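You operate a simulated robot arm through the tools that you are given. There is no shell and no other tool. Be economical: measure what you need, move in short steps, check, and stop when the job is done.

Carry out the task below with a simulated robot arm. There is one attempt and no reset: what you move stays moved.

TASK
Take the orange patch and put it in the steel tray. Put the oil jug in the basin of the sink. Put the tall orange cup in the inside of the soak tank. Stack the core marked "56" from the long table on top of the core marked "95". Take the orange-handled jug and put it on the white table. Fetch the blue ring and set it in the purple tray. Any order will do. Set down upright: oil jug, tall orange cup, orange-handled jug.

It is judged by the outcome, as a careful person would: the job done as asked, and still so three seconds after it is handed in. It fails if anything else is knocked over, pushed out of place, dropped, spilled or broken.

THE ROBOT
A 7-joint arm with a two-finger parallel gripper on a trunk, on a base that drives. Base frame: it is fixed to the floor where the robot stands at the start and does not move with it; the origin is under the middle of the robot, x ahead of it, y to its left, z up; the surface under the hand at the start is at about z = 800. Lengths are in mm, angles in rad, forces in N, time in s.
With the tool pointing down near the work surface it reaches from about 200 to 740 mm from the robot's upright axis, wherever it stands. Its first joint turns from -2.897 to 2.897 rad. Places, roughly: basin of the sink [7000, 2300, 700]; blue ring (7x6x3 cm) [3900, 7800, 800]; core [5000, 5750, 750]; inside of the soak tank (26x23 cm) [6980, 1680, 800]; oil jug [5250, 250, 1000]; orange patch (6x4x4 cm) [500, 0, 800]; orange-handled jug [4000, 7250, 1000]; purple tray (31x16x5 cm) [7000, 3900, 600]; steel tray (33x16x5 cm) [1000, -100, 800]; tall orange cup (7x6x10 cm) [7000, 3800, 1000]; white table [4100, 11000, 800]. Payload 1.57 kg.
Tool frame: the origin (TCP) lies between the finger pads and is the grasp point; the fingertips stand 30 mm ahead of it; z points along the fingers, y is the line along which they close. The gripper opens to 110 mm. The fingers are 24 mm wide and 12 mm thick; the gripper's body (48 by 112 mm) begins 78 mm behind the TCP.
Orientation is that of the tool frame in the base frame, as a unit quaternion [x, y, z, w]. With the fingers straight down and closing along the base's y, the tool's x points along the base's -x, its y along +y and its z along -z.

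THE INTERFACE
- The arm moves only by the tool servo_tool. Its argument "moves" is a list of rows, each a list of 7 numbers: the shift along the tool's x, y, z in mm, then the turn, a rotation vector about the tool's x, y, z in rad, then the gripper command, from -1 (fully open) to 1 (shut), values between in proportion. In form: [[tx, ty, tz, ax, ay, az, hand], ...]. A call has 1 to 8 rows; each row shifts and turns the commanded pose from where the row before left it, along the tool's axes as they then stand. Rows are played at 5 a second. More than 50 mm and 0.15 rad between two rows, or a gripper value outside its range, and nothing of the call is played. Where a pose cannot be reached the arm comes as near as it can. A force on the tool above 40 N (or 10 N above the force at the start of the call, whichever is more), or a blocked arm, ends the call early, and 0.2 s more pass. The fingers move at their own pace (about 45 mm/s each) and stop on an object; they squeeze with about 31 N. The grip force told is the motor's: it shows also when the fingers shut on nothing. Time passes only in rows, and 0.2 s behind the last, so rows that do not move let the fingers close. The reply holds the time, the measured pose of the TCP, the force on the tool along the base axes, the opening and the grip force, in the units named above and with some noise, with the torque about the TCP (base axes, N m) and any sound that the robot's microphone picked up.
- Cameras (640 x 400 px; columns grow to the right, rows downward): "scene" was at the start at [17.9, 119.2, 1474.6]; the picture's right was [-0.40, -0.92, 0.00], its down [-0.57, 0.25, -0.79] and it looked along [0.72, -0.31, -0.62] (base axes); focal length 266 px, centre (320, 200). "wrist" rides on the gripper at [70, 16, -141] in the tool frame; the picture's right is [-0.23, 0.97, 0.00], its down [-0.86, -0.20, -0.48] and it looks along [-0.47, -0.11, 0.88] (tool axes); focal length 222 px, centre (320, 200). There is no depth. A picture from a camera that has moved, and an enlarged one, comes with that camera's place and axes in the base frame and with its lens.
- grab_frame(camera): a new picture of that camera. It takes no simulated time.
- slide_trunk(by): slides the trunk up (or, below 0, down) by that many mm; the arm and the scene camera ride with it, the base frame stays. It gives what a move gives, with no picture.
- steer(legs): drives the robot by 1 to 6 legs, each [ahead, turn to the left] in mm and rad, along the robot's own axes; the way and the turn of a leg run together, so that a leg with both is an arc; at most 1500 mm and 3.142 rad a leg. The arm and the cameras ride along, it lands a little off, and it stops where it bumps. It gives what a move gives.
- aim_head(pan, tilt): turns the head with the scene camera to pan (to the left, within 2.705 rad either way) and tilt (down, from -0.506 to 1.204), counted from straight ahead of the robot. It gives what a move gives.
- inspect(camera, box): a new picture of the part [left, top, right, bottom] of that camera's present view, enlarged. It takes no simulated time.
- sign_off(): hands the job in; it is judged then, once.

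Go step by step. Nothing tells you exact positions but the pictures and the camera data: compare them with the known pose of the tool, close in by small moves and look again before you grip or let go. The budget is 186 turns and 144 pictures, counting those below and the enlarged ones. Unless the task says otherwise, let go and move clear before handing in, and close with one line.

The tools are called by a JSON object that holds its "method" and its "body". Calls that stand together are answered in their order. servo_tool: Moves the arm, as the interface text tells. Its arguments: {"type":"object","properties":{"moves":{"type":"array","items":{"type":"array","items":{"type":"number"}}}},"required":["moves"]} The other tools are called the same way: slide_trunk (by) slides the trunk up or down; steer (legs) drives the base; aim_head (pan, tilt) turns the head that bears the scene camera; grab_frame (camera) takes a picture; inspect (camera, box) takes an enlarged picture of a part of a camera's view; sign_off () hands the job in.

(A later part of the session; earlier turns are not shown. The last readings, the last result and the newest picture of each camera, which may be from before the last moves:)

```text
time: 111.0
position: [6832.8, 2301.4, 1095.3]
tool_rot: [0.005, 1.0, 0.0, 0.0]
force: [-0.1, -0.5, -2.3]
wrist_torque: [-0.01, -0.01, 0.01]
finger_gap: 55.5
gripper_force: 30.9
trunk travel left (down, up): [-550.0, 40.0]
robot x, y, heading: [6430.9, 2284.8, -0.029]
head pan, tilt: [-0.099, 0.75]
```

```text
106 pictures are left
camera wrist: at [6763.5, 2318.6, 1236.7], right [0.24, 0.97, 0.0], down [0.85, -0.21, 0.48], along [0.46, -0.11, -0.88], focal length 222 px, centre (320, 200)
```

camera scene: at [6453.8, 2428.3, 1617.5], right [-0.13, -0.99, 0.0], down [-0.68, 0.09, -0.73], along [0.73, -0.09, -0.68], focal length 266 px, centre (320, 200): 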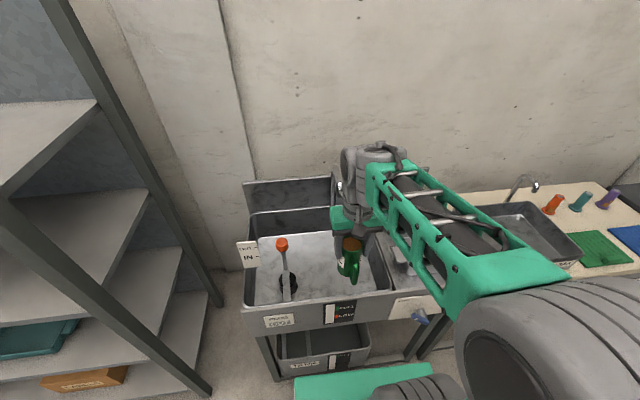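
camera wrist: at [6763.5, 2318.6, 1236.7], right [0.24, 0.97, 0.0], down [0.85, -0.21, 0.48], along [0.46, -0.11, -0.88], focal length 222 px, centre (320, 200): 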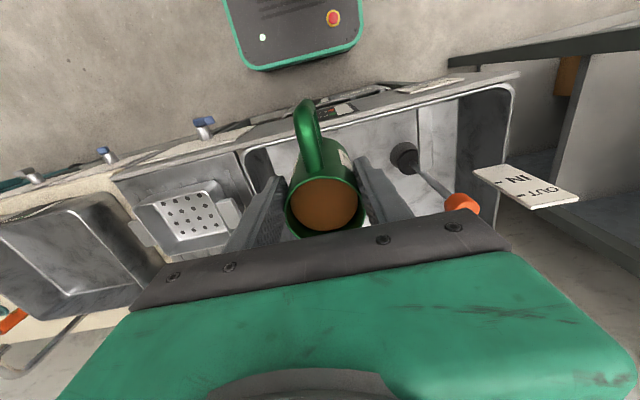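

{"method": "inspect", "body": {"camera": "scene", "box": [220, 160, 460, 350]}}

{"method": "inspect", "body": {"camera": "wrist", "box": [100, 60, 540, 260]}}

```text
2.11 times, centred on (340, 255) of scene
camera zoom: at [6453.8, 2428.3, 1617.5], right [-0.13, -0.99, 0.0], down [-0.68, 0.09, -0.73], along [0.73, -0.09, -0.68], focal length 561 px, centre (278, 84)
```

zoom: 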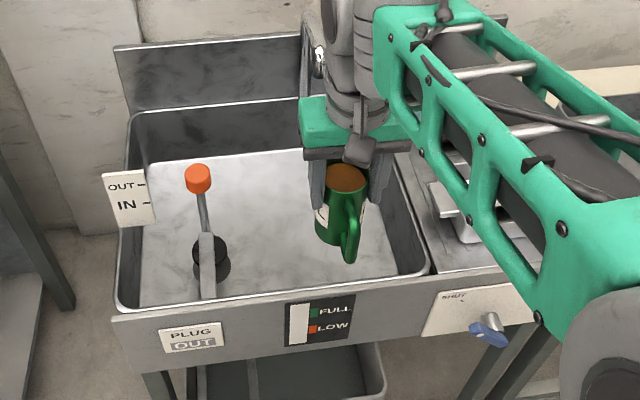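

```text
1.45 times, centred on (320, 160) of wrist
camera zoom: at [6763.5, 2318.6, 1236.7], right [0.24, 0.97, 0.0], down [0.85, -0.21, 0.48], along [0.46, -0.11, -0.88], focal length 323 px, centre (320, 258)
```

zoom: 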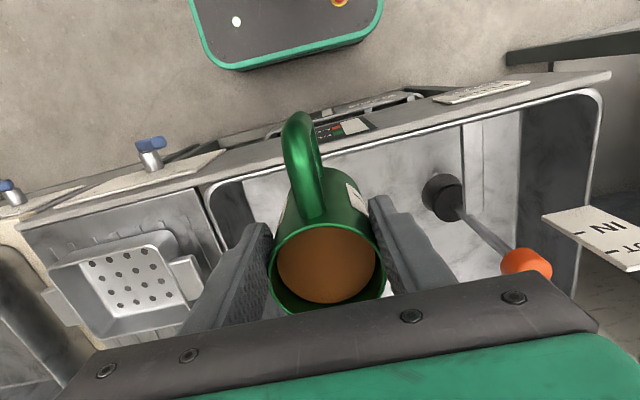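

{"method": "servo_tool", "body": {"moves": [[-20, 0, 0, 0, 0, 0, 1], [-30, 0, 0, 0, 0, 0, 1], [-30, 0, 0, 0, 0, 0, 1], [-30, 0, 0, 0, 0, 0, 1], [-17, 0, 0, 0, 0, 0, 1], [0, 0, 30, 0, 0, 0, 1], [0, 0, 30, 0, 0, 0, 1], [0, 0, 20, 0, 0, 0, 1]]}}

{"method": "grab_frame", "body": {"camera": "wrist"}}

{"method": "inspect", "body": {"camera": "scene", "box": [220, 130, 460, 350]}}

```text
time: 112.8
position: [6958.5, 2300.9, 1014.7]
tool_rot: [0.005, 1.0, 0.001, -0.001]
force: [0.8, 0.4, -2.7]
wrist_torque: [0.01, 0.02, 0.01]
finger_gap: 55.2
gripper_force: 31.1
trunk travel left (down, up): [-550.0, 40.0]
robot x, y, heading: [6429.2, 2282.1, -0.026]
head pan, tilt: [-0.099, 0.75]
```

```text
103 pictures are left
camera wrist: at [6891.1, 2316.6, 1156.3], right [0.24, 0.97, 0.0], down [0.85, -0.21, 0.48], along [0.46, -0.11, -0.88], focal length 222 px, centre (320, 200)
```

wrist: 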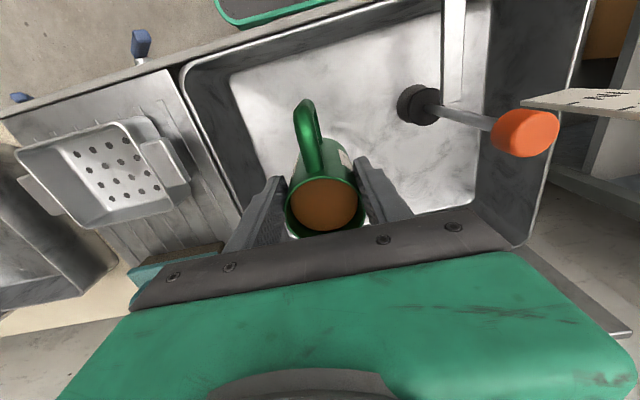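

```text
1.82 times, centred on (340, 240) of scene
camera zoom: at [6454.1, 2428.2, 1617.5], right [-0.13, -0.99, 0.0], down [-0.68, 0.09, -0.73], along [0.73, -0.09, -0.68], focal length 484 px, centre (284, 127)
```

zoom: 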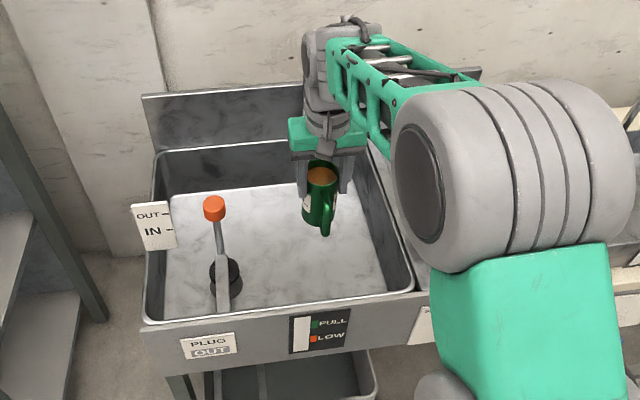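

{"method": "servo_tool", "body": {"moves": [[0, 0, 35, 0, 0, 0, 1], [0, 0, 35, 0, 0, 0, 1], [0, 0, 35, 0, 0, 0, 1], [0, 0, 35, 0, 0, 0, 1], [0, 0, 30, 0, 0, 0, 1], [0, 0, 0, 0, 0, 0, 1]]}}

{"method": "grab_frame", "body": {"camera": "wrist"}}

{"method": "inspect", "body": {"camera": "scene", "box": [220, 130, 460, 350]}}

```text
time: 114.2
position: [6958.8, 2302.0, 846.5]
tool_rot: [0.006, 1.0, 0.0, 0.0]
force: [0.1, -0.1, -3.3]
wrist_torque: [-0.02, 0.04, 0.03]
finger_gap: 55.7
gripper_force: 31.1
trunk travel left (down, up): [-550.0, 40.0]
robot x, y, heading: [6429.1, 2283.5, -0.027]
head pan, tilt: [-0.099, 0.75]
```

```text
101 pictures are left
camera wrist: at [6889.9, 2318.0, 987.6], right [0.24, 0.97, 0.0], down [0.85, -0.21, 0.48], along [0.46, -0.11, -0.88], focal length 222 px, centre (320, 200)
```

wrist: 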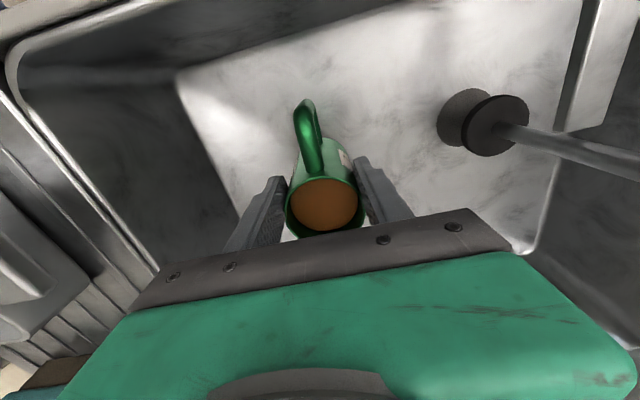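

```text
1.82 times, centred on (340, 240) of scene
camera zoom: at [6454.0, 2428.2, 1617.4], right [-0.13, -0.99, 0.0], down [-0.68, 0.09, -0.73], along [0.73, -0.09, -0.68], focal length 484 px, centre (284, 127)
```

zoom: 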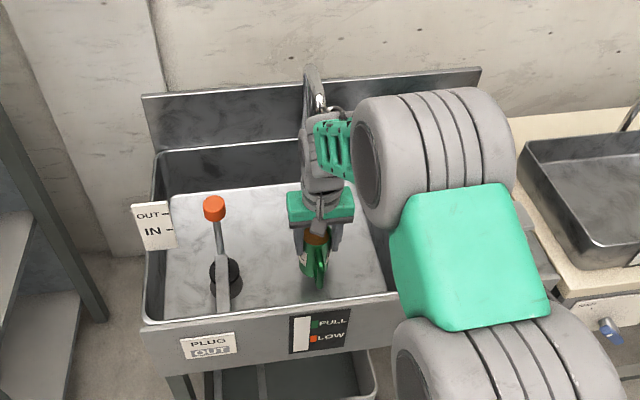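

{"method": "servo_tool", "body": {"moves": [[0, 0, 20, 0, 0, 0, 1], [0, 0, 10, 0, 0, 0, 1], [0, 0, 8, 0, 0, 0, 1], [0, 0, 0, 0, 0, 0, 1]]}}

{"method": "grab_frame", "body": {"camera": "wrist"}}

```text
time: 115.2
position: [6959.5, 2299.8, 805.4]
tool_rot: [0.005, 1.0, 0.0, 0.0]
force: [-1.0, -0.8, -3.5]
wrist_torque: [-0.03, 0.01, -0.03]
finger_gap: 55.3
gripper_force: 31.4
trunk travel left (down, up): [-550.0, 40.0]
robot x, y, heading: [6427.3, 2287.0, -0.029]
head pan, tilt: [-0.099, 0.75]
```

```text
99 pictures are left
camera wrist: at [6890.2, 2317.0, 948.5], right [0.24, 0.97, 0.0], down [0.85, -0.21, 0.48], along [0.46, -0.11, -0.88], focal length 222 px, centre (320, 200)
```

wrist: 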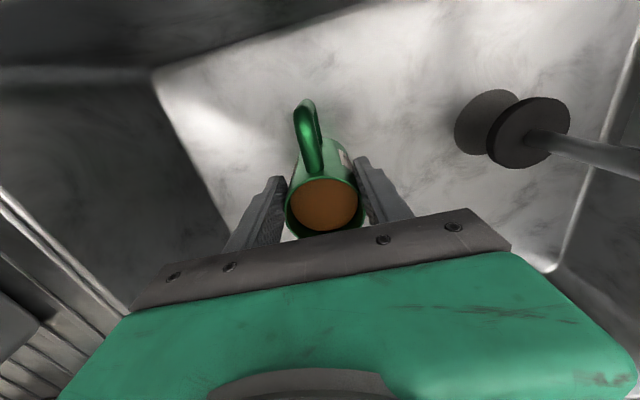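

{"method": "servo_tool", "body": {"moves": [[0, 0, 4, 0, 0, 0, 1], [0, 0, 4, 0, 0, 0, 1], [0, 0, 3, 0, 0, 0, 1], [0, 0, 0, 0, 0, 0, 1]]}}

```text
time: 116.2
position: [6960.8, 2300.3, 796.9]
tool_rot: [0.006, 1.0, 0.0, 0.002]
force: [3.1, 1.6, 19.4]
wrist_torque: [-0.36, -0.31, 0.11]
finger_gap: 55.9
gripper_force: 31.3
trunk travel left (down, up): [-550.0, 40.0]
robot x, y, heading: [6426.8, 2282.7, -0.031]
head pan, tilt: [-0.099, 0.75]
```

{"method": "servo_tool", "body": {"moves": [[0, 0, -2, 0, 0, 0, 1], [0, 0, 0, 0, 0, 0, 1]]}}

```text
time: 116.8
position: [6957.6, 2301.2, 798.7]
tool_rot: [0.005, 1.0, 0.0, -0.001]
force: [3.8, 0.5, 6.0]
wrist_torque: [-0.07, -0.75, 0.03]
finger_gap: 55.3
gripper_force: 31.4
trunk travel left (down, up): [-550.0, 40.0]
robot x, y, heading: [6430.7, 2285.3, -0.033]
head pan, tilt: [-0.099, 0.75]
```

{"method": "servo_tool", "body": {"moves": [[0, 0, 0, 0, 0, 0, -0.1], [0, 0, 0, 0, 0, 0, -0.3], [0, 0, 0, 0, 0, 0, -0.5], [0, 0, 0, 0, 0, 0, -0.7], [0, 0, 0, 0, 0, 0, -0.7]]}}

{"method": "grab_frame", "body": {"camera": "wrist"}}

```text
time: 118.0
position: [6958.3, 2300.5, 798.4]
tool_rot: [0.005, 1.0, 0.0, 0.0]
force: [0.4, 1.2, 0.5]
wrist_torque: [0.0, 0.0, 0.04]
finger_gap: 93.7
gripper_force: 0.0
trunk travel left (down, up): [-550.0, 40.0]
robot x, y, heading: [6428.9, 2283.1, -0.028]
head pan, tilt: [-0.099, 0.75]
```

```text
98 pictures are left
camera wrist: at [6890.2, 2317.1, 939.9], right [0.24, 0.97, 0.0], down [0.85, -0.21, 0.48], along [0.46, -0.11, -0.88], focal length 222 px, centre (320, 200)
```

wrist: 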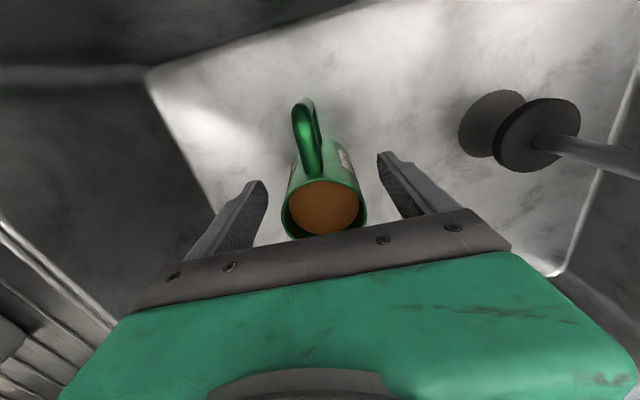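

{"method": "servo_tool", "body": {"moves": [[0, 0, -40, 0, 0, 0, -0.7], [0, 0, -45, 0, 0, 0, -0.7], [0, 0, -45, 0, 0, 0, -0.7], [0, 0, -45, 0, 0, 0, -0.7], [0, 0, -45, 0, 0, 0, -0.7], [0, 0, -45, 0, 0, 0, -0.7], [0, 0, -45, 0, 0, 0, -0.7], [0, 0, 0, 0, 0, 0, -0.7]]}}

{"method": "servo_tool", "body": {"moves": [[45, 0, 0, 0, 0, 0, -0.7], [45, 0, 0, 0, 0, 0, -0.7], [45, 0, 0, 0, 0, 0, -0.7], [45, 0, 0, 0, 0, 0, -0.7], [0, 0, 0, 0, 0, 0, -0.7]]}}

{"method": "inspect", "body": {"camera": "scene", "box": [220, 130, 460, 350]}}

```text
time: 119.8
position: [6957.3, 2300.7, 1107.8]
tool_rot: [0.004, 1.0, 0.0, -0.001]
force: [-0.4, -0.1, -0.5]
wrist_torque: [-0.01, 0.0, 0.01]
finger_gap: 93.4
gripper_force: 0.0
trunk travel left (down, up): [-550.0, 40.0]
robot x, y, heading: [6432.3, 2287.1, -0.03]
head pan, tilt: [-0.099, 0.75]
```

```text
time: 121.0
position: [6778.4, 2300.1, 1107.1]
tool_rot: [0.005, 1.0, -0.001, -0.001]
force: [-0.4, -0.5, 0.7]
wrist_torque: [-0.04, 0.01, 0.03]
finger_gap: 93.5
gripper_force: 0.1
trunk travel left (down, up): [-550.0, 40.0]
robot x, y, heading: [6428.3, 2279.0, -0.031]
head pan, tilt: [-0.099, 0.75]
```

```text
1.82 times, centred on (340, 240) of scene
camera zoom: at [6453.5, 2428.2, 1617.4], right [-0.13, -0.99, 0.0], down [-0.68, 0.09, -0.73], along [0.73, -0.09, -0.68], focal length 484 px, centre (284, 127)
```

zoom: 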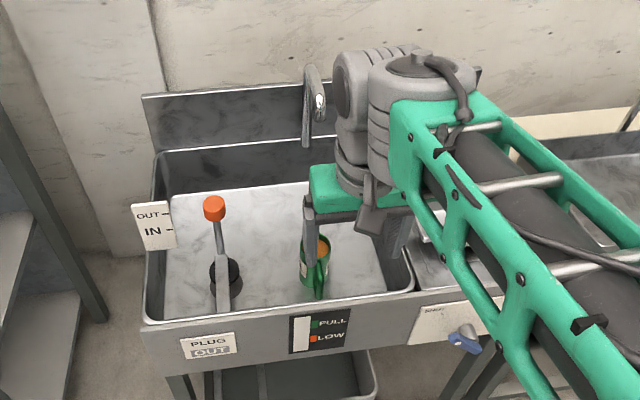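

{"method": "steer", "body": {"legs": [[-350, 0], [0, 1.6], [1480, 0], [0, -1.571]]}}

{"method": "aim_head", "body": {"pan": 0.0, "tilt": 0.5}}

{"method": "grab_frame", "body": {"camera": "scene"}}

```text
time: 137.8
position: [6449.9, 3790.8, 1107.5]
tool_rot: [-0.008, 1.0, 0.0, 0.0]
force: [-0.9, -0.4, -0.5]
wrist_torque: [0.04, -0.06, -0.03]
finger_gap: 93.5
gripper_force: 0.1
trunk travel left (down, up): [-550.0, 40.0]
robot x, y, heading: [6103.3, 3762.1, -0.002]
head pan, tilt: [-0.099, 0.75]
```

```text
time: 138.6
position: [6449.9, 3790.5, 1106.7]
tool_rot: [-0.008, 1.0, 0.0, 0.0]
force: [1.0, 0.9, -0.9]
wrist_torque: [0.04, 0.05, 0.01]
finger_gap: 93.3
gripper_force: 0.0
trunk travel left (down, up): [-550.0, 40.0]
robot x, y, heading: [6098.4, 3765.0, -0.002]
head pan, tilt: [0.0, 0.499]
```

```text
96 pictures are left
camera scene: at [6130.0, 3917.9, 1639.3], right [0.0, -1.0, 0.0], down [-0.48, 0.0, -0.88], along [0.88, 0.0, -0.48], focal length 266 px, centre (320, 200)
```

scene: 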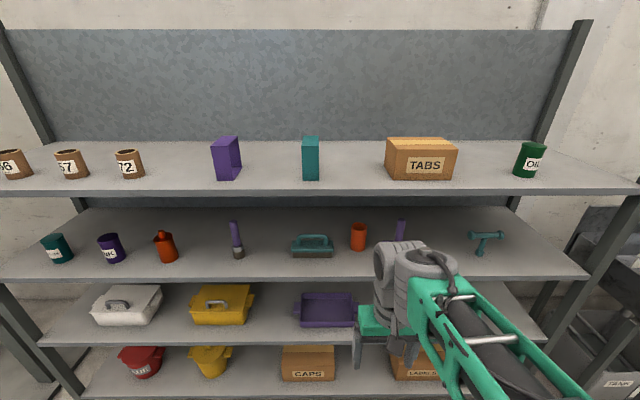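

{"method": "inspect", "body": {"camera": "scene", "box": [130, 200, 430, 340]}}

{"method": "grab_frame", "body": {"camera": "wrist"}}

```text
2.13 times, centred on (280, 270) of scene
camera zoom: at [6130.0, 3917.9, 1639.3], right [0.0, -1.0, 0.0], down [-0.48, 0.0, -0.88], along [0.88, 0.0, -0.48], focal length 568 px, centre (405, 51)
```

zoom: 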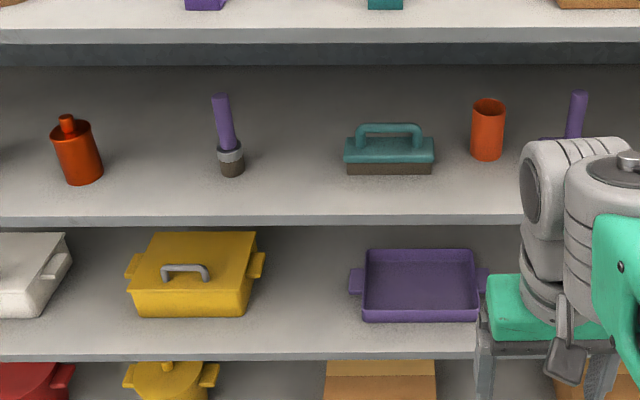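

```text
94 pictures are left
camera wrist: at [6381.3, 3805.8, 1248.3], right [0.21, 0.98, 0.0], down [0.86, -0.19, 0.48], along [0.47, -0.1, -0.88], focal length 222 px, centre (320, 200)
```

wrist: 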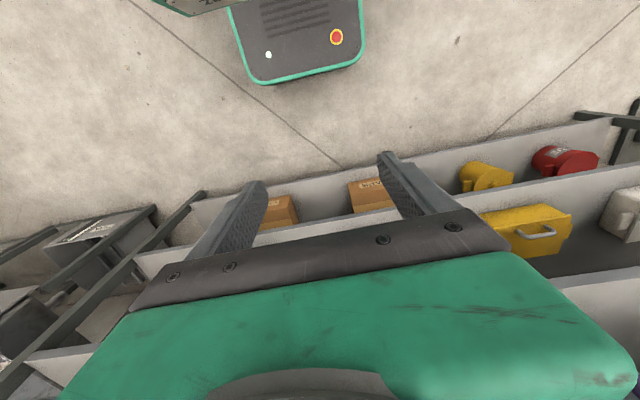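

{"method": "servo_tool", "body": {"moves": [[0, 0, 0, 0, -0.131, 0, -0.6], [0, 0, 0, 0, -0.131, 0, -0.6], [0, 0, 0, 0, -0.131, 0, -0.6], [0, 0, 0, 0, -0.131, 0, -0.6], [0, 0, 0, 0, -0.131, 0, -0.6], [0, 0, 0, 0, -0.131, 0, -0.6], [0, 0, 0, 0, 0, 0, -0.6]]}}

{"method": "steer", "body": {"legs": [[250, 0]]}}

{"method": "grab_frame", "body": {"camera": "scene"}}

{"method": "grab_frame", "body": {"camera": "wrist"}}

```text
time: 139.8
position: [6434.8, 3784.9, 1040.8]
tool_rot: [-0.01, 0.984, -0.022, 0.179]
force: [-0.4, -1.1, 0.3]
wrist_torque: [-0.03, 0.04, 0.0]
finger_gap: 87.8
gripper_force: 0.1
trunk travel left (down, up): [-550.0, 40.0]
robot x, y, heading: [6103.1, 3763.1, 0.001]
head pan, tilt: [0.0, 0.499]
stopped in row 5: the arm was blocked; the commanded pose is now the measured one
```

```text
time: 141.6
position: [6688.0, 3782.5, 1041.8]
tool_rot: [-0.009, 0.983, -0.021, 0.18]
force: [0.7, 0.5, 0.6]
wrist_torque: [0.01, 0.01, 0.02]
finger_gap: 88.0
gripper_force: 0.1
trunk travel left (down, up): [-550.0, 40.0]
robot x, y, heading: [6354.4, 3767.2, -0.009]
head pan, tilt: [0.0, 0.499]
```

```text
93 pictures are left
camera scene: at [6383.8, 3916.9, 1639.5], right [0.0, -1.0, 0.0], down [-0.48, 0.0, -0.88], along [0.88, 0.0, -0.48], focal length 266 px, centre (320, 200)
```

scene: 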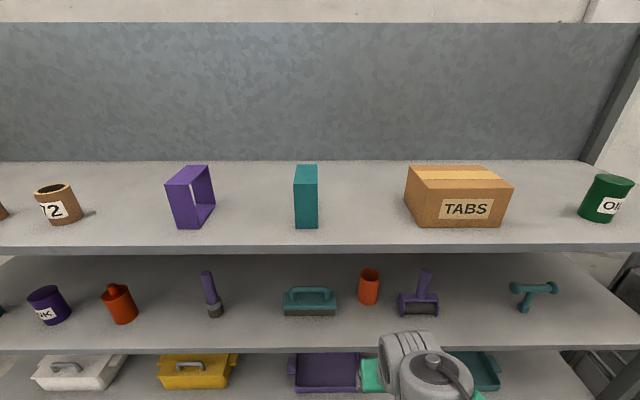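

```text
92 pictures are left
camera wrist: at [6573.0, 3803.0, 1149.2], right [0.2, 0.98, 0.04], down [0.63, -0.16, 0.76], along [0.75, -0.13, -0.65], focal length 222 px, centre (320, 200)
```

wrist: 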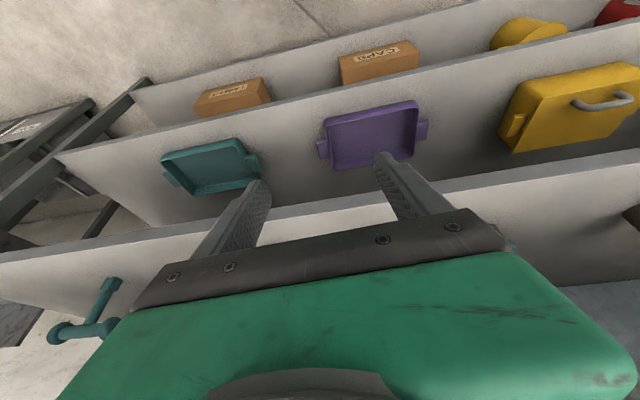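

{"method": "steer", "body": {"legs": [[-250, 0]]}}

{"method": "servo_tool", "body": {"moves": [[-40, 0, 10, 0, 0, 0, -0.6], [-40, 0, 10, 0, 0, 0, -0.6], [-40, 0, 10, 0, 0, 0, -0.6], [-40, 0, 10, 0, 0, 0, -0.6], [0, 0, 0, 0, -0.12, 0, -0.6], [0, 0, 0, 0, -0.12, 0, -0.6], [0, 0, 0, 0, -0.12, 0, -0.6], [0, 0, 0, 0, 0, 0, -0.6]]}}

```text
time: 143.4
position: [6434.3, 3783.8, 1041.9]
tool_rot: [-0.008, 0.983, -0.023, 0.18]
force: [-0.1, -0.3, 0.1]
wrist_torque: [-0.02, -0.02, 0.0]
finger_gap: 87.8
gripper_force: 0.0
trunk travel left (down, up): [-550.0, 40.0]
robot x, y, heading: [6102.3, 3760.8, -0.011]
head pan, tilt: [0.0, 0.499]
```

```text
time: 145.2
position: [6597.7, 3785.4, 1060.3]
tool_rot: [-0.012, 0.935, -0.02, 0.353]
force: [0.1, 0.3, -0.3]
wrist_torque: [-0.02, 0.01, 0.01]
finger_gap: 87.9
gripper_force: 0.0
trunk travel left (down, up): [-550.0, 40.0]
robot x, y, heading: [6100.9, 3763.5, -0.004]
head pan, tilt: [0.0, 0.499]
```

{"method": "servo_tool", "body": {"moves": [[0, 0, 0, -0.034, 0, 0.03, -0.6], [0, 0, 0, 0, -0.108, 0, -0.6], [0, 0, 0, 0, -0.108, 0, -0.6], [0, 0, 0, 0, -0.108, 0, -0.6], [0, 0, 0, 0, 0, 0, -0.6]]}}

{"method": "grab_frame", "body": {"camera": "wrist"}}

{"method": "grab_frame", "body": {"camera": "scene"}}

```text
time: 146.4
position: [6598.5, 3786.4, 1060.3]
tool_rot: [-0.003, 0.866, 0.001, 0.5]
force: [-0.5, -0.6, 0.2]
wrist_torque: [0.0, 0.0, 0.02]
finger_gap: 87.8
gripper_force: 0.0
trunk travel left (down, up): [-550.0, 40.0]
robot x, y, heading: [6101.9, 3764.6, -0.004]
head pan, tilt: [0.0, 0.499]
```

```text
91 pictures are left
camera wrist: at [6442.0, 3800.7, 1071.5], right [0.11, 0.97, 0.2], down [0.01, -0.2, 0.98], along [0.99, -0.1, -0.04], focal length 222 px, centre (320, 200)
```

wrist: 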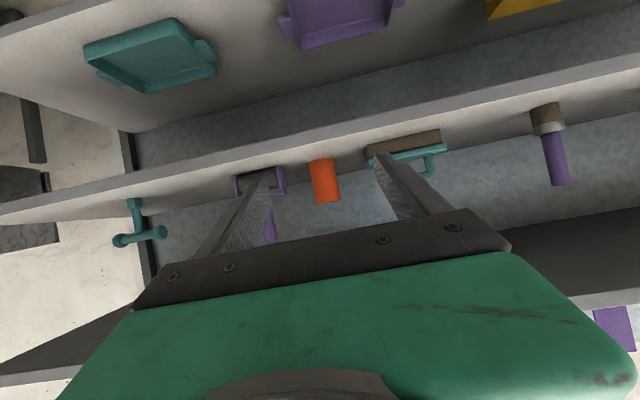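

```text
90 pictures are left
camera scene: at [6131.3, 3918.3, 1639.4], right [-0.01, -1.0, 0.0], down [-0.48, 0.0, -0.88], along [0.88, -0.01, -0.48], focal length 266 px, centre (320, 200)
```

scene: 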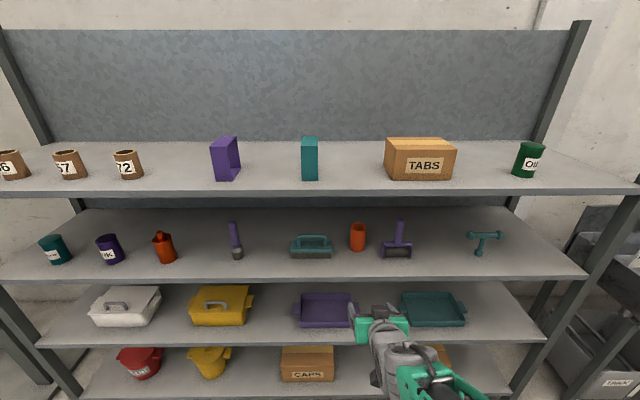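

{"method": "servo_tool", "body": {"moves": [[14.3, -10, 8.2, 0, 0, 0, -0.6], [14.3, -10, 8.2, 0, 0, 0, -0.6], [0, 0, 0, 0, 0, 0, -0.6]]}}

{"method": "steer", "body": {"legs": [[230, 0]]}}

{"method": "grab_frame", "body": {"camera": "wrist"}}

{"method": "grab_frame", "body": {"camera": "scene"}}

```text
time: 147.2
position: [6599.2, 3763.7, 1027.0]
tool_rot: [-0.003, 0.867, 0.001, 0.499]
force: [-0.3, 0.7, 0.0]
wrist_torque: [-0.04, 0.0, 0.02]
finger_gap: 88.1
gripper_force: 0.1
trunk travel left (down, up): [-550.0, 40.0]
robot x, y, heading: [6100.7, 3766.5, -0.006]
head pan, tilt: [0.0, 0.499]
```

```text
time: 148.9
position: [6831.1, 3760.6, 1027.6]
tool_rot: [-0.003, 0.866, 0.001, 0.5]
force: [0.7, -0.5, 0.0]
wrist_torque: [0.01, -0.02, -0.01]
finger_gap: 87.8
gripper_force: 0.0
trunk travel left (down, up): [-550.0, 40.0]
robot x, y, heading: [6335.2, 3763.2, -0.006]
head pan, tilt: [0.0, 0.499]
```

```text
89 pictures are left
camera wrist: at [6675.0, 3776.7, 1038.2], right [0.11, 0.97, 0.2], down [0.02, -0.2, 0.98], along [0.99, -0.1, -0.04], focal length 222 px, centre (320, 200)
```

wrist: 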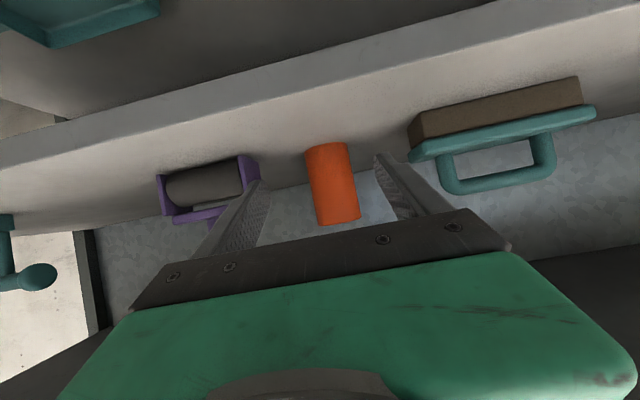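

```text
88 pictures are left
camera scene: at [6364.5, 3916.3, 1639.4], right [-0.01, -1.0, 0.0], down [-0.48, 0.0, -0.88], along [0.88, -0.01, -0.48], focal length 266 px, centre (320, 200)
```

scene: 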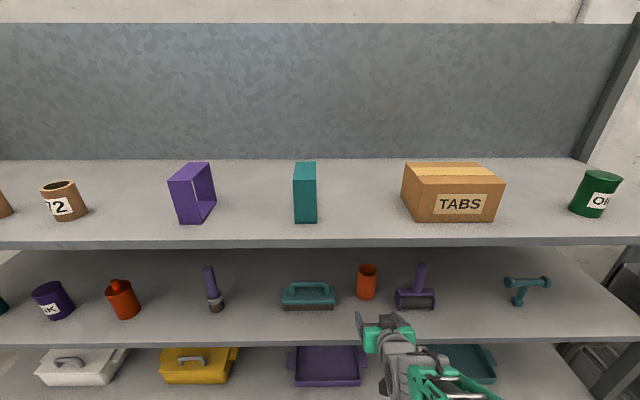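

{"method": "servo_tool", "body": {"moves": [[0, 7, 0, 0, 0, 0, -0.6], [-18, 0, 31, 0, 0, 0, -0.6], [-18, 0, 31, 0, 0, 0, -0.6], [0, 0, 0, 0, 0, 0, -0.6]]}}

{"method": "grab_frame", "body": {"camera": "wrist"}}

```text
time: 149.9
position: [6902.4, 3770.3, 1030.1]
tool_rot: [-0.003, 0.867, 0.0, 0.499]
force: [0.1, -0.7, -0.3]
wrist_torque: [0.0, 0.0, 0.0]
finger_gap: 88.1
gripper_force: 0.1
trunk travel left (down, up): [-550.0, 40.0]
robot x, y, heading: [6332.7, 3763.3, -0.007]
head pan, tilt: [0.0, 0.499]
```

```text
87 pictures are left
camera wrist: at [6746.0, 3785.6, 1040.2], right [0.11, 0.97, 0.2], down [0.02, -0.2, 0.98], along [0.99, -0.1, -0.04], focal length 222 px, centre (320, 200)
```

wrist: 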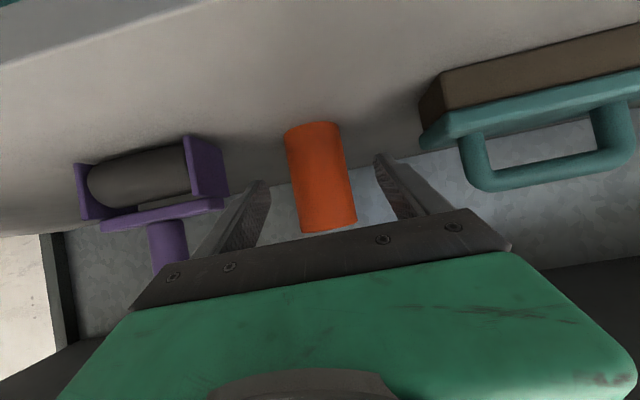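

{"method": "servo_tool", "body": {"moves": [[-17, -1.5, 30, 0, 0, 0, -0.6], [-18, -1.5, 31, 0, 0, 0, -0.6], [0, 0, 0, 0, 0, 0, -0.6]]}}

{"method": "grab_frame", "body": {"camera": "wrist"}}

{"method": "inspect", "body": {"camera": "scene", "box": [270, 220, 470, 350]}}

```text
time: 150.8
position: [6971.3, 3767.9, 1028.2]
tool_rot: [-0.001, 0.867, 0.0, 0.499]
force: [0.2, 0.1, 0.2]
wrist_torque: [0.01, 0.04, 0.03]
finger_gap: 87.9
gripper_force: 0.0
trunk travel left (down, up): [-550.0, 40.0]
robot x, y, heading: [6330.8, 3763.1, -0.011]
head pan, tilt: [0.0, 0.499]
```

```text
86 pictures are left
camera wrist: at [6816.0, 3783.2, 1039.5], right [0.11, 0.97, 0.2], down [0.02, -0.2, 0.98], along [0.99, -0.1, -0.04], focal length 222 px, centre (320, 200)
```

wrist: 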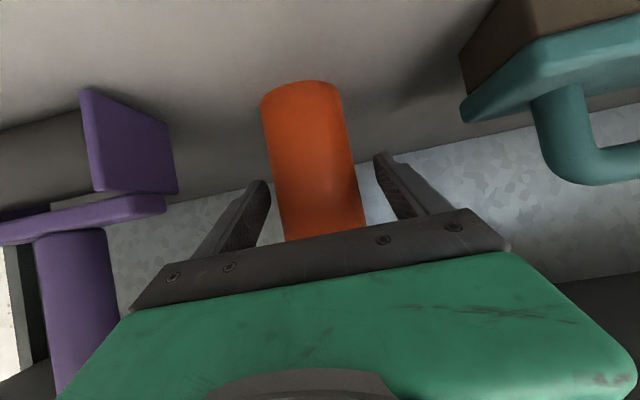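

```text
3.08 times, centred on (370, 285) of scene
camera zoom: at [6364.1, 3916.3, 1639.4], right [-0.01, -1.0, 0.0], down [-0.48, 0.0, -0.88], along [0.88, -0.01, -0.48], focal length 820 px, centre (166, -62)
```

zoom: 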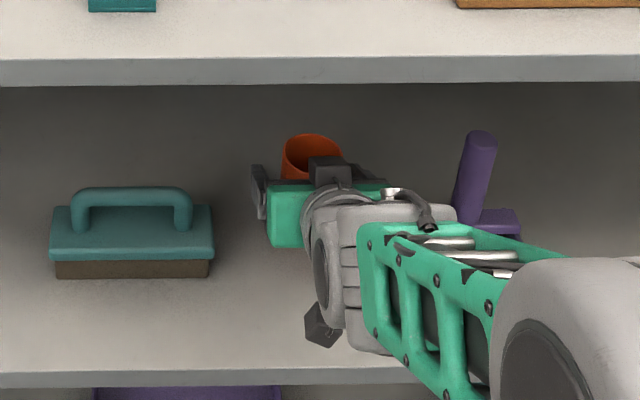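

{"method": "servo_tool", "body": {"moves": [[-6, -1, 10.5, 0, 0, 0, -0.6], [0, 0, 0, 0, 0, 0, -0.2], [0, 0, 0, 0, 0, 0, 0.2], [0, 0, 0, 0, 0, 0, 1], [0, 0, 0, 0, 0, 0, 1], [0, 0, 0, 0, 0, 0, 1]]}}

{"method": "grab_frame", "body": {"camera": "wrist"}}

```text
time: 152.2
position: [6983.9, 3765.8, 1027.7]
tool_rot: [-0.001, 0.866, 0.001, 0.5]
force: [1.6, -0.2, -0.2]
wrist_torque: [0.03, 0.01, -0.01]
finger_gap: 62.4
gripper_force: 30.9
trunk travel left (down, up): [-550.0, 40.0]
robot x, y, heading: [6331.0, 3761.9, -0.002]
head pan, tilt: [0.0, 0.499]
```

```text
84 pictures are left
camera wrist: at [6827.8, 3781.5, 1038.8], right [0.11, 0.97, 0.2], down [0.02, -0.2, 0.98], along [0.99, -0.1, -0.04], focal length 222 px, centre (320, 200)
```

wrist: 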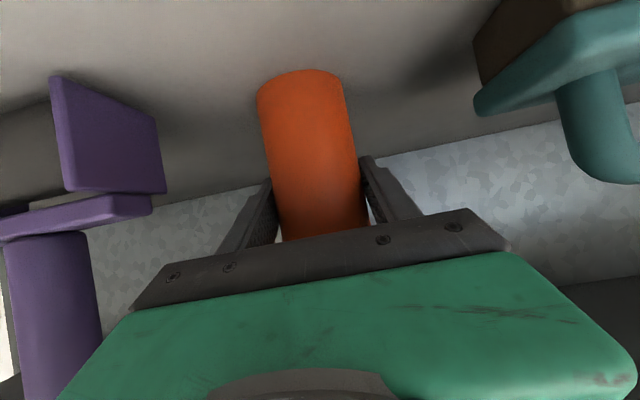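

{"method": "servo_tool", "body": {"moves": [[-15, 0, -8.7, 0, 0, 0, 1], [-15, 0, -8.7, 0, 0, 0, 1], [0, 0, 0, 0, 0, 0, 1]]}}

{"method": "steer", "body": {"legs": [[-450, 0]]}}

{"method": "grab_frame", "body": {"camera": "scene"}}

{"method": "grab_frame", "body": {"camera": "wrist"}}

```text
time: 152.9
position: [6985.9, 3765.1, 1062.5]
tool_rot: [-0.002, 0.866, 0.001, 0.499]
force: [0.2, 0.4, -0.9]
wrist_torque: [0.03, 0.02, 0.03]
finger_gap: 62.6
gripper_force: 30.8
trunk travel left (down, up): [-550.0, 40.0]
robot x, y, heading: [6331.8, 3763.4, -0.009]
head pan, tilt: [0.0, 0.499]
```

```text
time: 155.7
position: [6537.3, 3763.2, 1062.4]
tool_rot: [0.003, 0.866, -0.002, 0.499]
force: [-0.9, -0.6, -0.6]
wrist_torque: [-0.03, 0.0, 0.0]
finger_gap: 62.9
gripper_force: 30.7
trunk travel left (down, up): [-550.0, 40.0]
robot x, y, heading: [5885.0, 3771.1, -0.02]
head pan, tilt: [0.0, 0.499]
```

```text
83 pictures are left
camera scene: at [5918.4, 3922.7, 1639.4], right [-0.02, -1.0, 0.0], down [-0.48, 0.01, -0.88], along [0.88, -0.02, -0.48], focal length 266 px, centre (320, 200)
```

scene: 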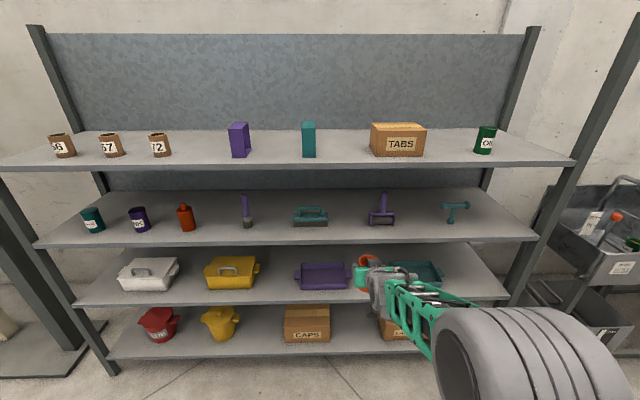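

```text
82 pictures are left
camera wrist: at [6381.9, 3781.5, 1073.3], right [0.12, 0.97, 0.2], down [0.01, -0.2, 0.98], along [0.99, -0.12, -0.04], focal length 222 px, centre (320, 200)
```

wrist: 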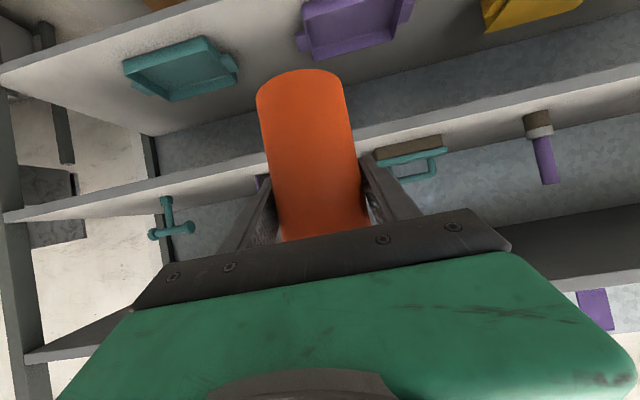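

{"method": "steer", "body": {"legs": [[0, -1.551], [1050, 0], [1050, 0], [0, 1.571], [250, 0]]}}

{"method": "aim_head", "body": {"pan": 0.0, "tilt": 0.6}}

{"method": "grab_frame", "body": {"camera": "scene"}}

```text
time: 174.9
position: [6841.9, 1693.6, 1061.5]
tool_rot: [-0.008, 0.866, 0.004, 0.5]
force: [0.7, -0.9, -0.2]
wrist_torque: [0.0, -0.02, 0.01]
finger_gap: 61.8
gripper_force: 30.9
trunk travel left (down, up): [-550.0, 40.0]
robot x, y, heading: [6191.2, 1689.6, 0.004]
head pan, tilt: [0.0, 0.499]
```

```text
time: 175.6
position: [6843.0, 1694.5, 1061.9]
tool_rot: [-0.008, 0.867, 0.004, 0.498]
force: [0.2, -0.1, -0.6]
wrist_torque: [0.0, -0.02, -0.01]
finger_gap: 61.8
gripper_force: 31.2
trunk travel left (down, up): [-550.0, 40.0]
robot x, y, heading: [6189.7, 1683.0, 0.002]
head pan, tilt: [0.0, 0.6]
```

```text
81 pictures are left
camera scene: at [6216.5, 1837.4, 1630.4], right [0.0, -1.0, 0.0], down [-0.56, 0.0, -0.83], along [0.83, 0.0, -0.56], focal length 266 px, centre (320, 200)
```

scene: 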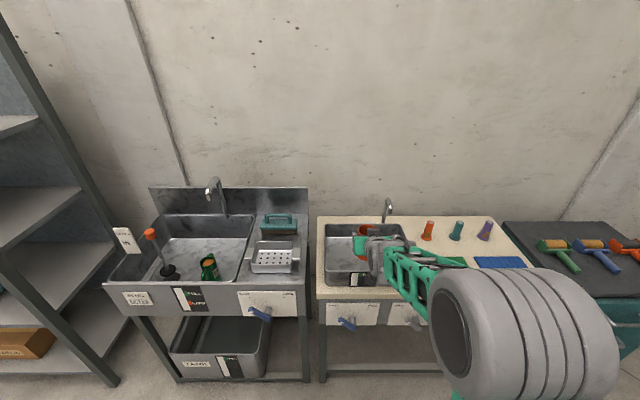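

{"method": "inspect", "body": {"camera": "scene", "box": [300, 190, 560, 340]}}

{"method": "grab_frame", "body": {"camera": "wrist"}}

```text
2.46 times, centred on (430, 265) of scene
camera zoom: at [6216.5, 1837.4, 1630.4], right [0.0, -1.0, 0.0], down [-0.56, 0.0, -0.83], along [0.83, 0.0, -0.56], focal length 656 px, centre (49, 40)
```

zoom: 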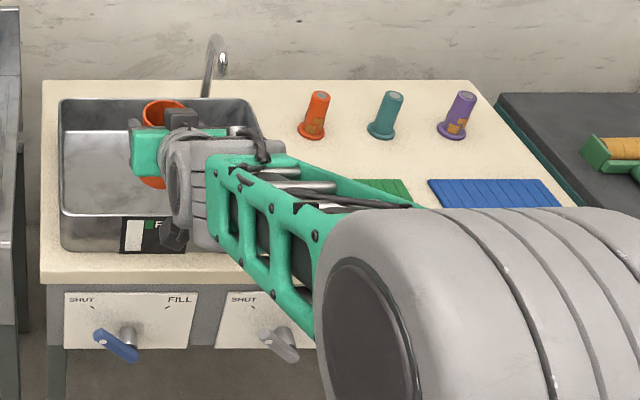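

```text
79 pictures are left
camera wrist: at [6685.7, 1707.6, 1073.1], right [0.1, 0.98, 0.2], down [0.02, -0.2, 0.98], along [1.0, -0.09, -0.04], focal length 222 px, centre (320, 200)
```

wrist: 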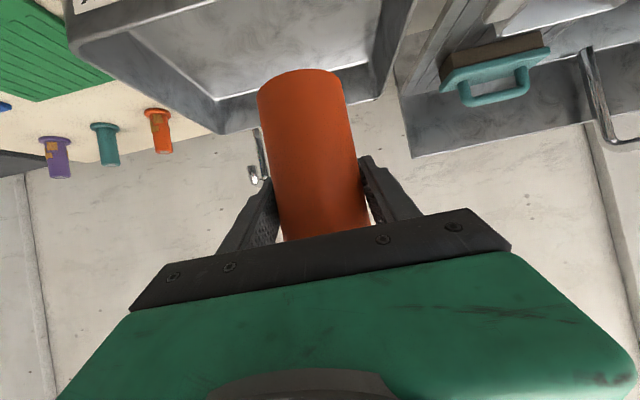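

{"method": "steer", "body": {"legs": [[130, 0]]}}

{"method": "servo_tool", "body": {"moves": [[26, 0, 15, 0, 0, 0, 1], [26, 0, 15, 0, 0, 0, 1], [26, 0, 15, 0, 0, 0, 1], [0, 0, 0, 0, 0, 0, 1]]}}

{"method": "inspect", "body": {"camera": "scene", "box": [280, 200, 480, 360]}}

{"method": "grab_frame", "body": {"camera": "wrist"}}

```text
time: 176.9
position: [6973.0, 1694.6, 1060.6]
tool_rot: [-0.007, 0.866, 0.004, 0.499]
force: [0.2, 0.2, -0.2]
wrist_torque: [-0.03, -0.02, -0.04]
finger_gap: 61.8
gripper_force: 31.1
trunk travel left (down, up): [-550.0, 40.0]
robot x, y, heading: [6321.4, 1685.4, 0.004]
head pan, tilt: [0.0, 0.6]
```

```text
time: 177.9
position: [6971.1, 1693.1, 972.3]
tool_rot: [-0.007, 0.867, 0.004, 0.499]
force: [0.1, -0.5, -0.9]
wrist_torque: [0.0, 0.0, -0.01]
finger_gap: 61.7
gripper_force: 30.4
trunk travel left (down, up): [-550.0, 40.0]
robot x, y, heading: [6319.7, 1686.3, 0.002]
head pan, tilt: [0.0, 0.6]
```

```text
2.50 times, centred on (380, 280) of scene
camera zoom: at [6347.6, 1837.8, 1630.3], right [0.0, -1.0, 0.0], down [-0.57, 0.0, -0.82], along [0.82, 0.0, -0.57], focal length 666 px, centre (170, 0)
```

zoom: 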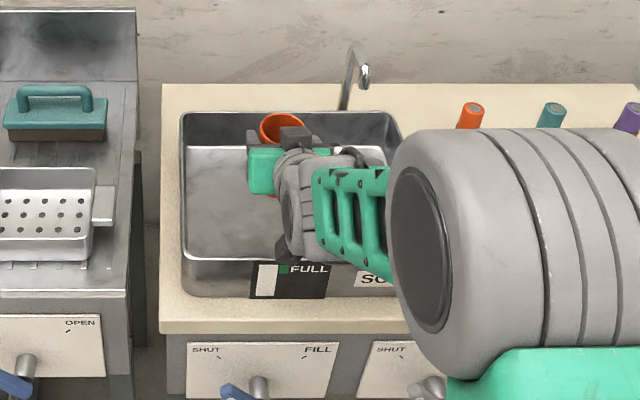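

```text
77 pictures are left
camera wrist: at [6815.4, 1707.3, 983.8], right [0.1, 0.98, 0.2], down [0.02, -0.2, 0.98], along [0.99, -0.09, -0.04], focal length 222 px, centre (320, 200)
```

wrist: 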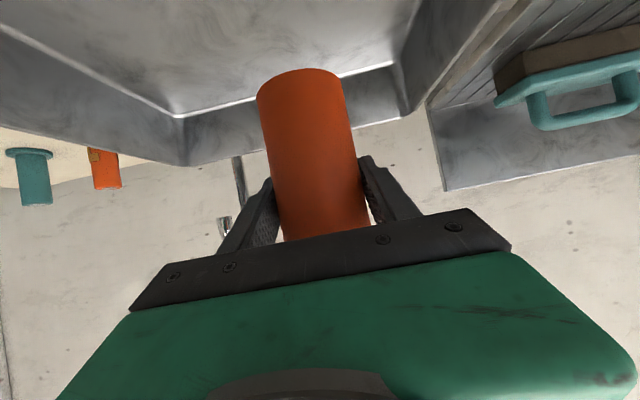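

{"method": "servo_tool", "body": {"moves": [[-26, 0, -15, 0, 0, 0, 1], [0, 0, 0, 0, 0, 0, 1]]}}

{"method": "steer", "body": {"legs": [[97, 0]]}}

{"method": "servo_tool", "body": {"moves": [[26, 0, 15, 0, 0, 0, 1], [26, 0, 15, 0, 0, 0, 1], [0, 0, 0, 0, 0, 0, 1]]}}

{"method": "inspect", "body": {"camera": "scene", "box": [280, 200, 440, 330]}}

{"method": "grab_frame", "body": {"camera": "wrist"}}

```text
time: 178.5
position: [6972.7, 1695.0, 1000.7]
tool_rot: [-0.008, 0.866, 0.004, 0.499]
force: [-0.9, -0.2, -0.5]
wrist_torque: [0.02, 0.0, -0.02]
finger_gap: 61.5
gripper_force: 30.9
trunk travel left (down, up): [-550.0, 40.0]
robot x, y, heading: [6319.1, 1682.4, 0.002]
head pan, tilt: [0.0, 0.6]
```

```text
time: 179.7
position: [7070.7, 1695.5, 1001.3]
tool_rot: [-0.007, 0.867, 0.003, 0.499]
force: [-0.4, -0.3, -0.9]
wrist_torque: [0.0, 0.0, 0.02]
finger_gap: 54.9
gripper_force: 31.2
trunk travel left (down, up): [-550.0, 40.0]
robot x, y, heading: [6420.1, 1685.8, 0.003]
head pan, tilt: [0.0, 0.6]
```

```text
time: 180.4
position: [7067.0, 1694.1, 939.4]
tool_rot: [-0.007, 0.867, 0.004, 0.499]
force: [0.3, 0.4, -0.4]
wrist_torque: [-0.02, 0.01, 0.01]
finger_gap: 55.0
gripper_force: 31.1
trunk travel left (down, up): [-550.0, 40.0]
robot x, y, heading: [6420.9, 1684.8, 0.004]
head pan, tilt: [0.0, 0.6]
```

```text
3.08 times, centred on (360, 265) of scene
camera zoom: at [6445.1, 1838.1, 1630.3], right [0.0, -1.0, 0.0], down [-0.56, 0.0, -0.83], along [0.83, 0.0, -0.56], focal length 820 px, centre (197, 0)
```

zoom: 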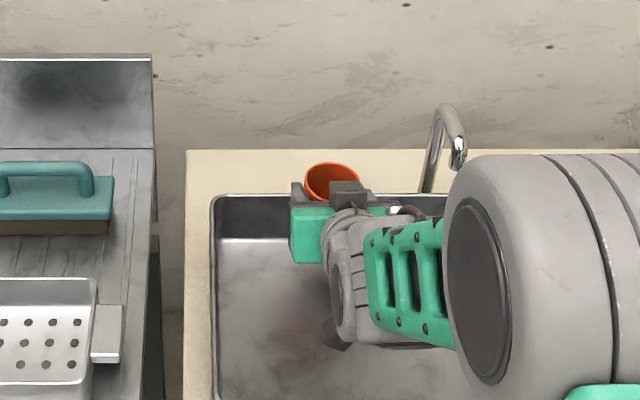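

```text
75 pictures are left
camera wrist: at [6910.3, 1708.4, 951.7], right [0.1, 0.98, 0.2], down [0.02, -0.2, 0.98], along [0.99, -0.09, -0.04], focal length 222 px, centre (320, 200)
```

wrist: 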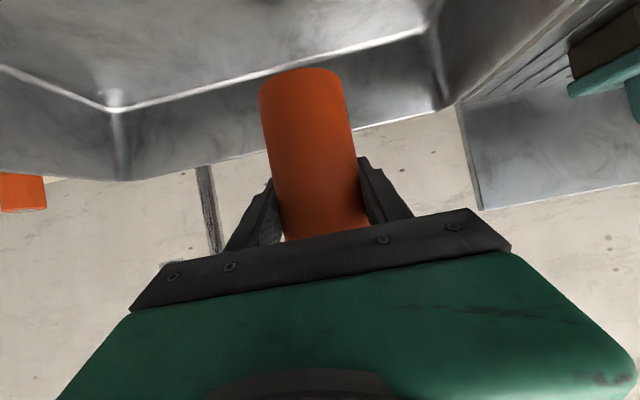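

{"method": "inspect", "body": {"camera": "scene", "box": [270, 230, 450, 400]}}

{"method": "inspect", "body": {"camera": "wrist", "box": [220, 60, 420, 240]}}

```text
2.35 times, centred on (360, 315) of scene
camera zoom: at [6445.1, 1838.1, 1630.3], right [0.0, -1.0, 0.0], down [-0.56, 0.0, -0.83], along [0.83, 0.0, -0.56], focal length 627 px, centre (226, -71)
```

zoom: 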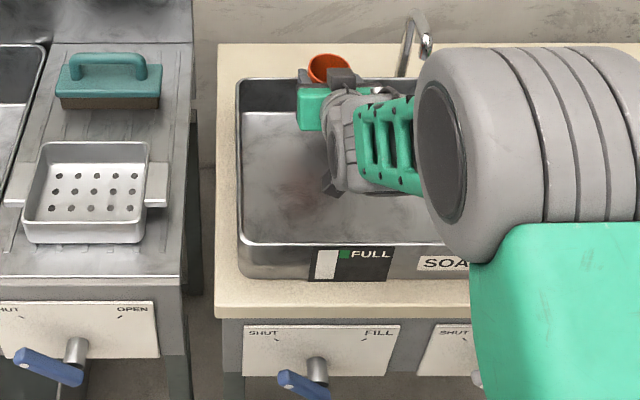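

```text
2.22 times, centred on (320, 150) of wrist
camera zoom: at [6910.3, 1708.4, 951.7], right [0.1, 0.98, 0.2], down [0.02, -0.2, 0.98], along [0.99, -0.09, -0.04], focal length 494 px, centre (320, 311)
```

zoom: 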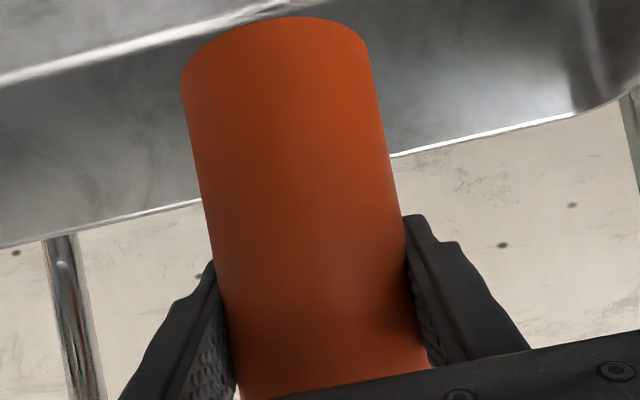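

{"method": "servo_tool", "body": {"moves": [[8.66, 0, 5, 0, 0, 0, 1], [8.66, 0, 5, 0, 0, 0, 1], [8.66, 0, 5, 0, 0, 0, 1], [0, 0, 0, 0, 0, 0, 1]]}}

{"method": "inspect", "body": {"camera": "scene", "box": [270, 230, 450, 400]}}

{"method": "grab_frame", "body": {"camera": "wrist"}}

```text
time: 181.4
position: [7068.0, 1694.5, 910.9]
tool_rot: [-0.008, 0.866, 0.004, 0.499]
force: [0.4, 0.3, 0.3]
wrist_torque: [0.0, 0.01, 0.0]
finger_gap: 54.7
gripper_force: 30.8
trunk travel left (down, up): [-550.0, 40.0]
robot x, y, heading: [6417.5, 1685.7, 0.004]
head pan, tilt: [0.0, 0.6]
```

```text
2.35 times, centred on (360, 315) of scene
camera zoom: at [6445.1, 1838.1, 1630.3], right [0.0, -1.0, 0.0], down [-0.56, 0.0, -0.83], along [0.83, 0.0, -0.56], focal length 627 px, centre (226, -71)
```

zoom: 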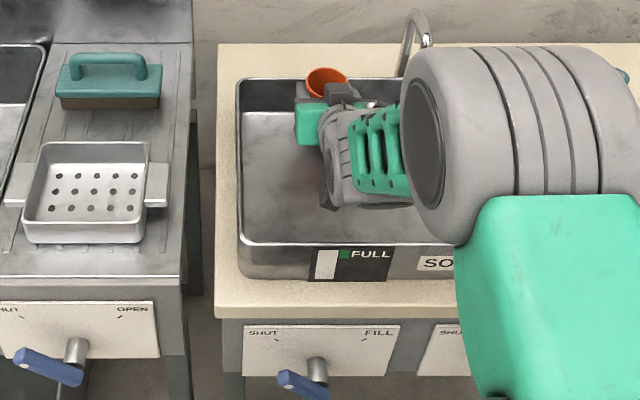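

```text
71 pictures are left
camera wrist: at [6911.4, 1708.9, 922.0], right [0.1, 0.98, 0.2], down [0.02, -0.2, 0.98], along [0.99, -0.09, -0.04], focal length 222 px, centre (320, 200)
```

wrist: 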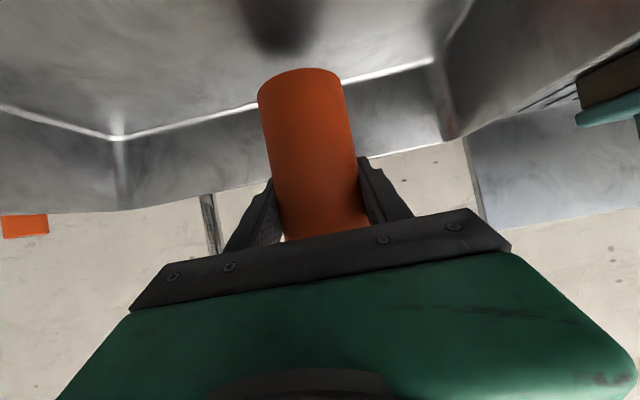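

{"method": "servo_tool", "body": {"moves": [[6, 0, -10.4, 0, 0, 0, 1], [8.66, 0, 5, 0, 0, 0, 1], [4.3, 0, 2.5, 0, 0, 0, 1], [0, 0, 0, 0, 0, 0, 1]]}}

{"method": "inspect", "body": {"camera": "wrist", "box": [220, 0, 420, 140]}}

```text
time: 182.4
position: [7055.8, 1694.0, 895.7]
tool_rot: [-0.007, 0.866, 0.004, 0.499]
force: [-0.2, 0.9, -0.2]
wrist_torque: [-0.01, 0.0, -0.04]
finger_gap: 55.1
gripper_force: 31.1
trunk travel left (down, up): [-550.0, 40.0]
robot x, y, heading: [6420.4, 1682.9, 0.002]
head pan, tilt: [0.0, 0.6]
```

```text
2.86 times, centred on (320, 70) of wrist
camera zoom: at [6900.3, 1707.9, 907.6], right [0.1, 0.98, 0.2], down [0.02, -0.2, 0.98], along [0.99, -0.09, -0.04], focal length 635 px, centre (320, 571)
```

zoom: 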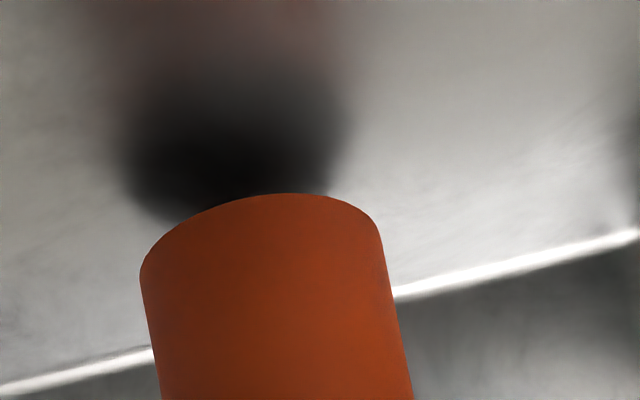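

{"method": "servo_tool", "body": {"moves": [[3.46, 0, 2, 0, 0, 0, 1], [3.46, 0, 2, 0, 0, 0, 1], [0, 0, 0, 0, 0, 0, 1]]}}

{"method": "inspect", "body": {"camera": "wrist", "box": [220, 0, 420, 140]}}

```text
time: 183.2
position: [7057.6, 1694.3, 889.3]
tool_rot: [-0.007, 0.866, 0.004, 0.5]
force: [-0.7, 0.4, 0.8]
wrist_torque: [0.03, 0.0, 0.03]
finger_gap: 54.7
gripper_force: 31.4
trunk travel left (down, up): [-550.0, 40.0]
robot x, y, heading: [6417.7, 1688.1, 0.002]
head pan, tilt: [0.0, 0.6]
```

```text
2.86 times, centred on (320, 70) of wrist
camera zoom: at [6900.5, 1707.7, 899.8], right [0.1, 0.98, 0.2], down [0.02, -0.2, 0.98], along [0.99, -0.09, -0.04], focal length 635 px, centre (320, 571)
```

zoom: 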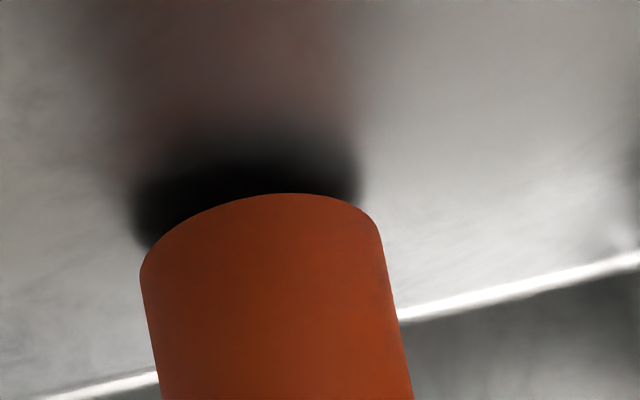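

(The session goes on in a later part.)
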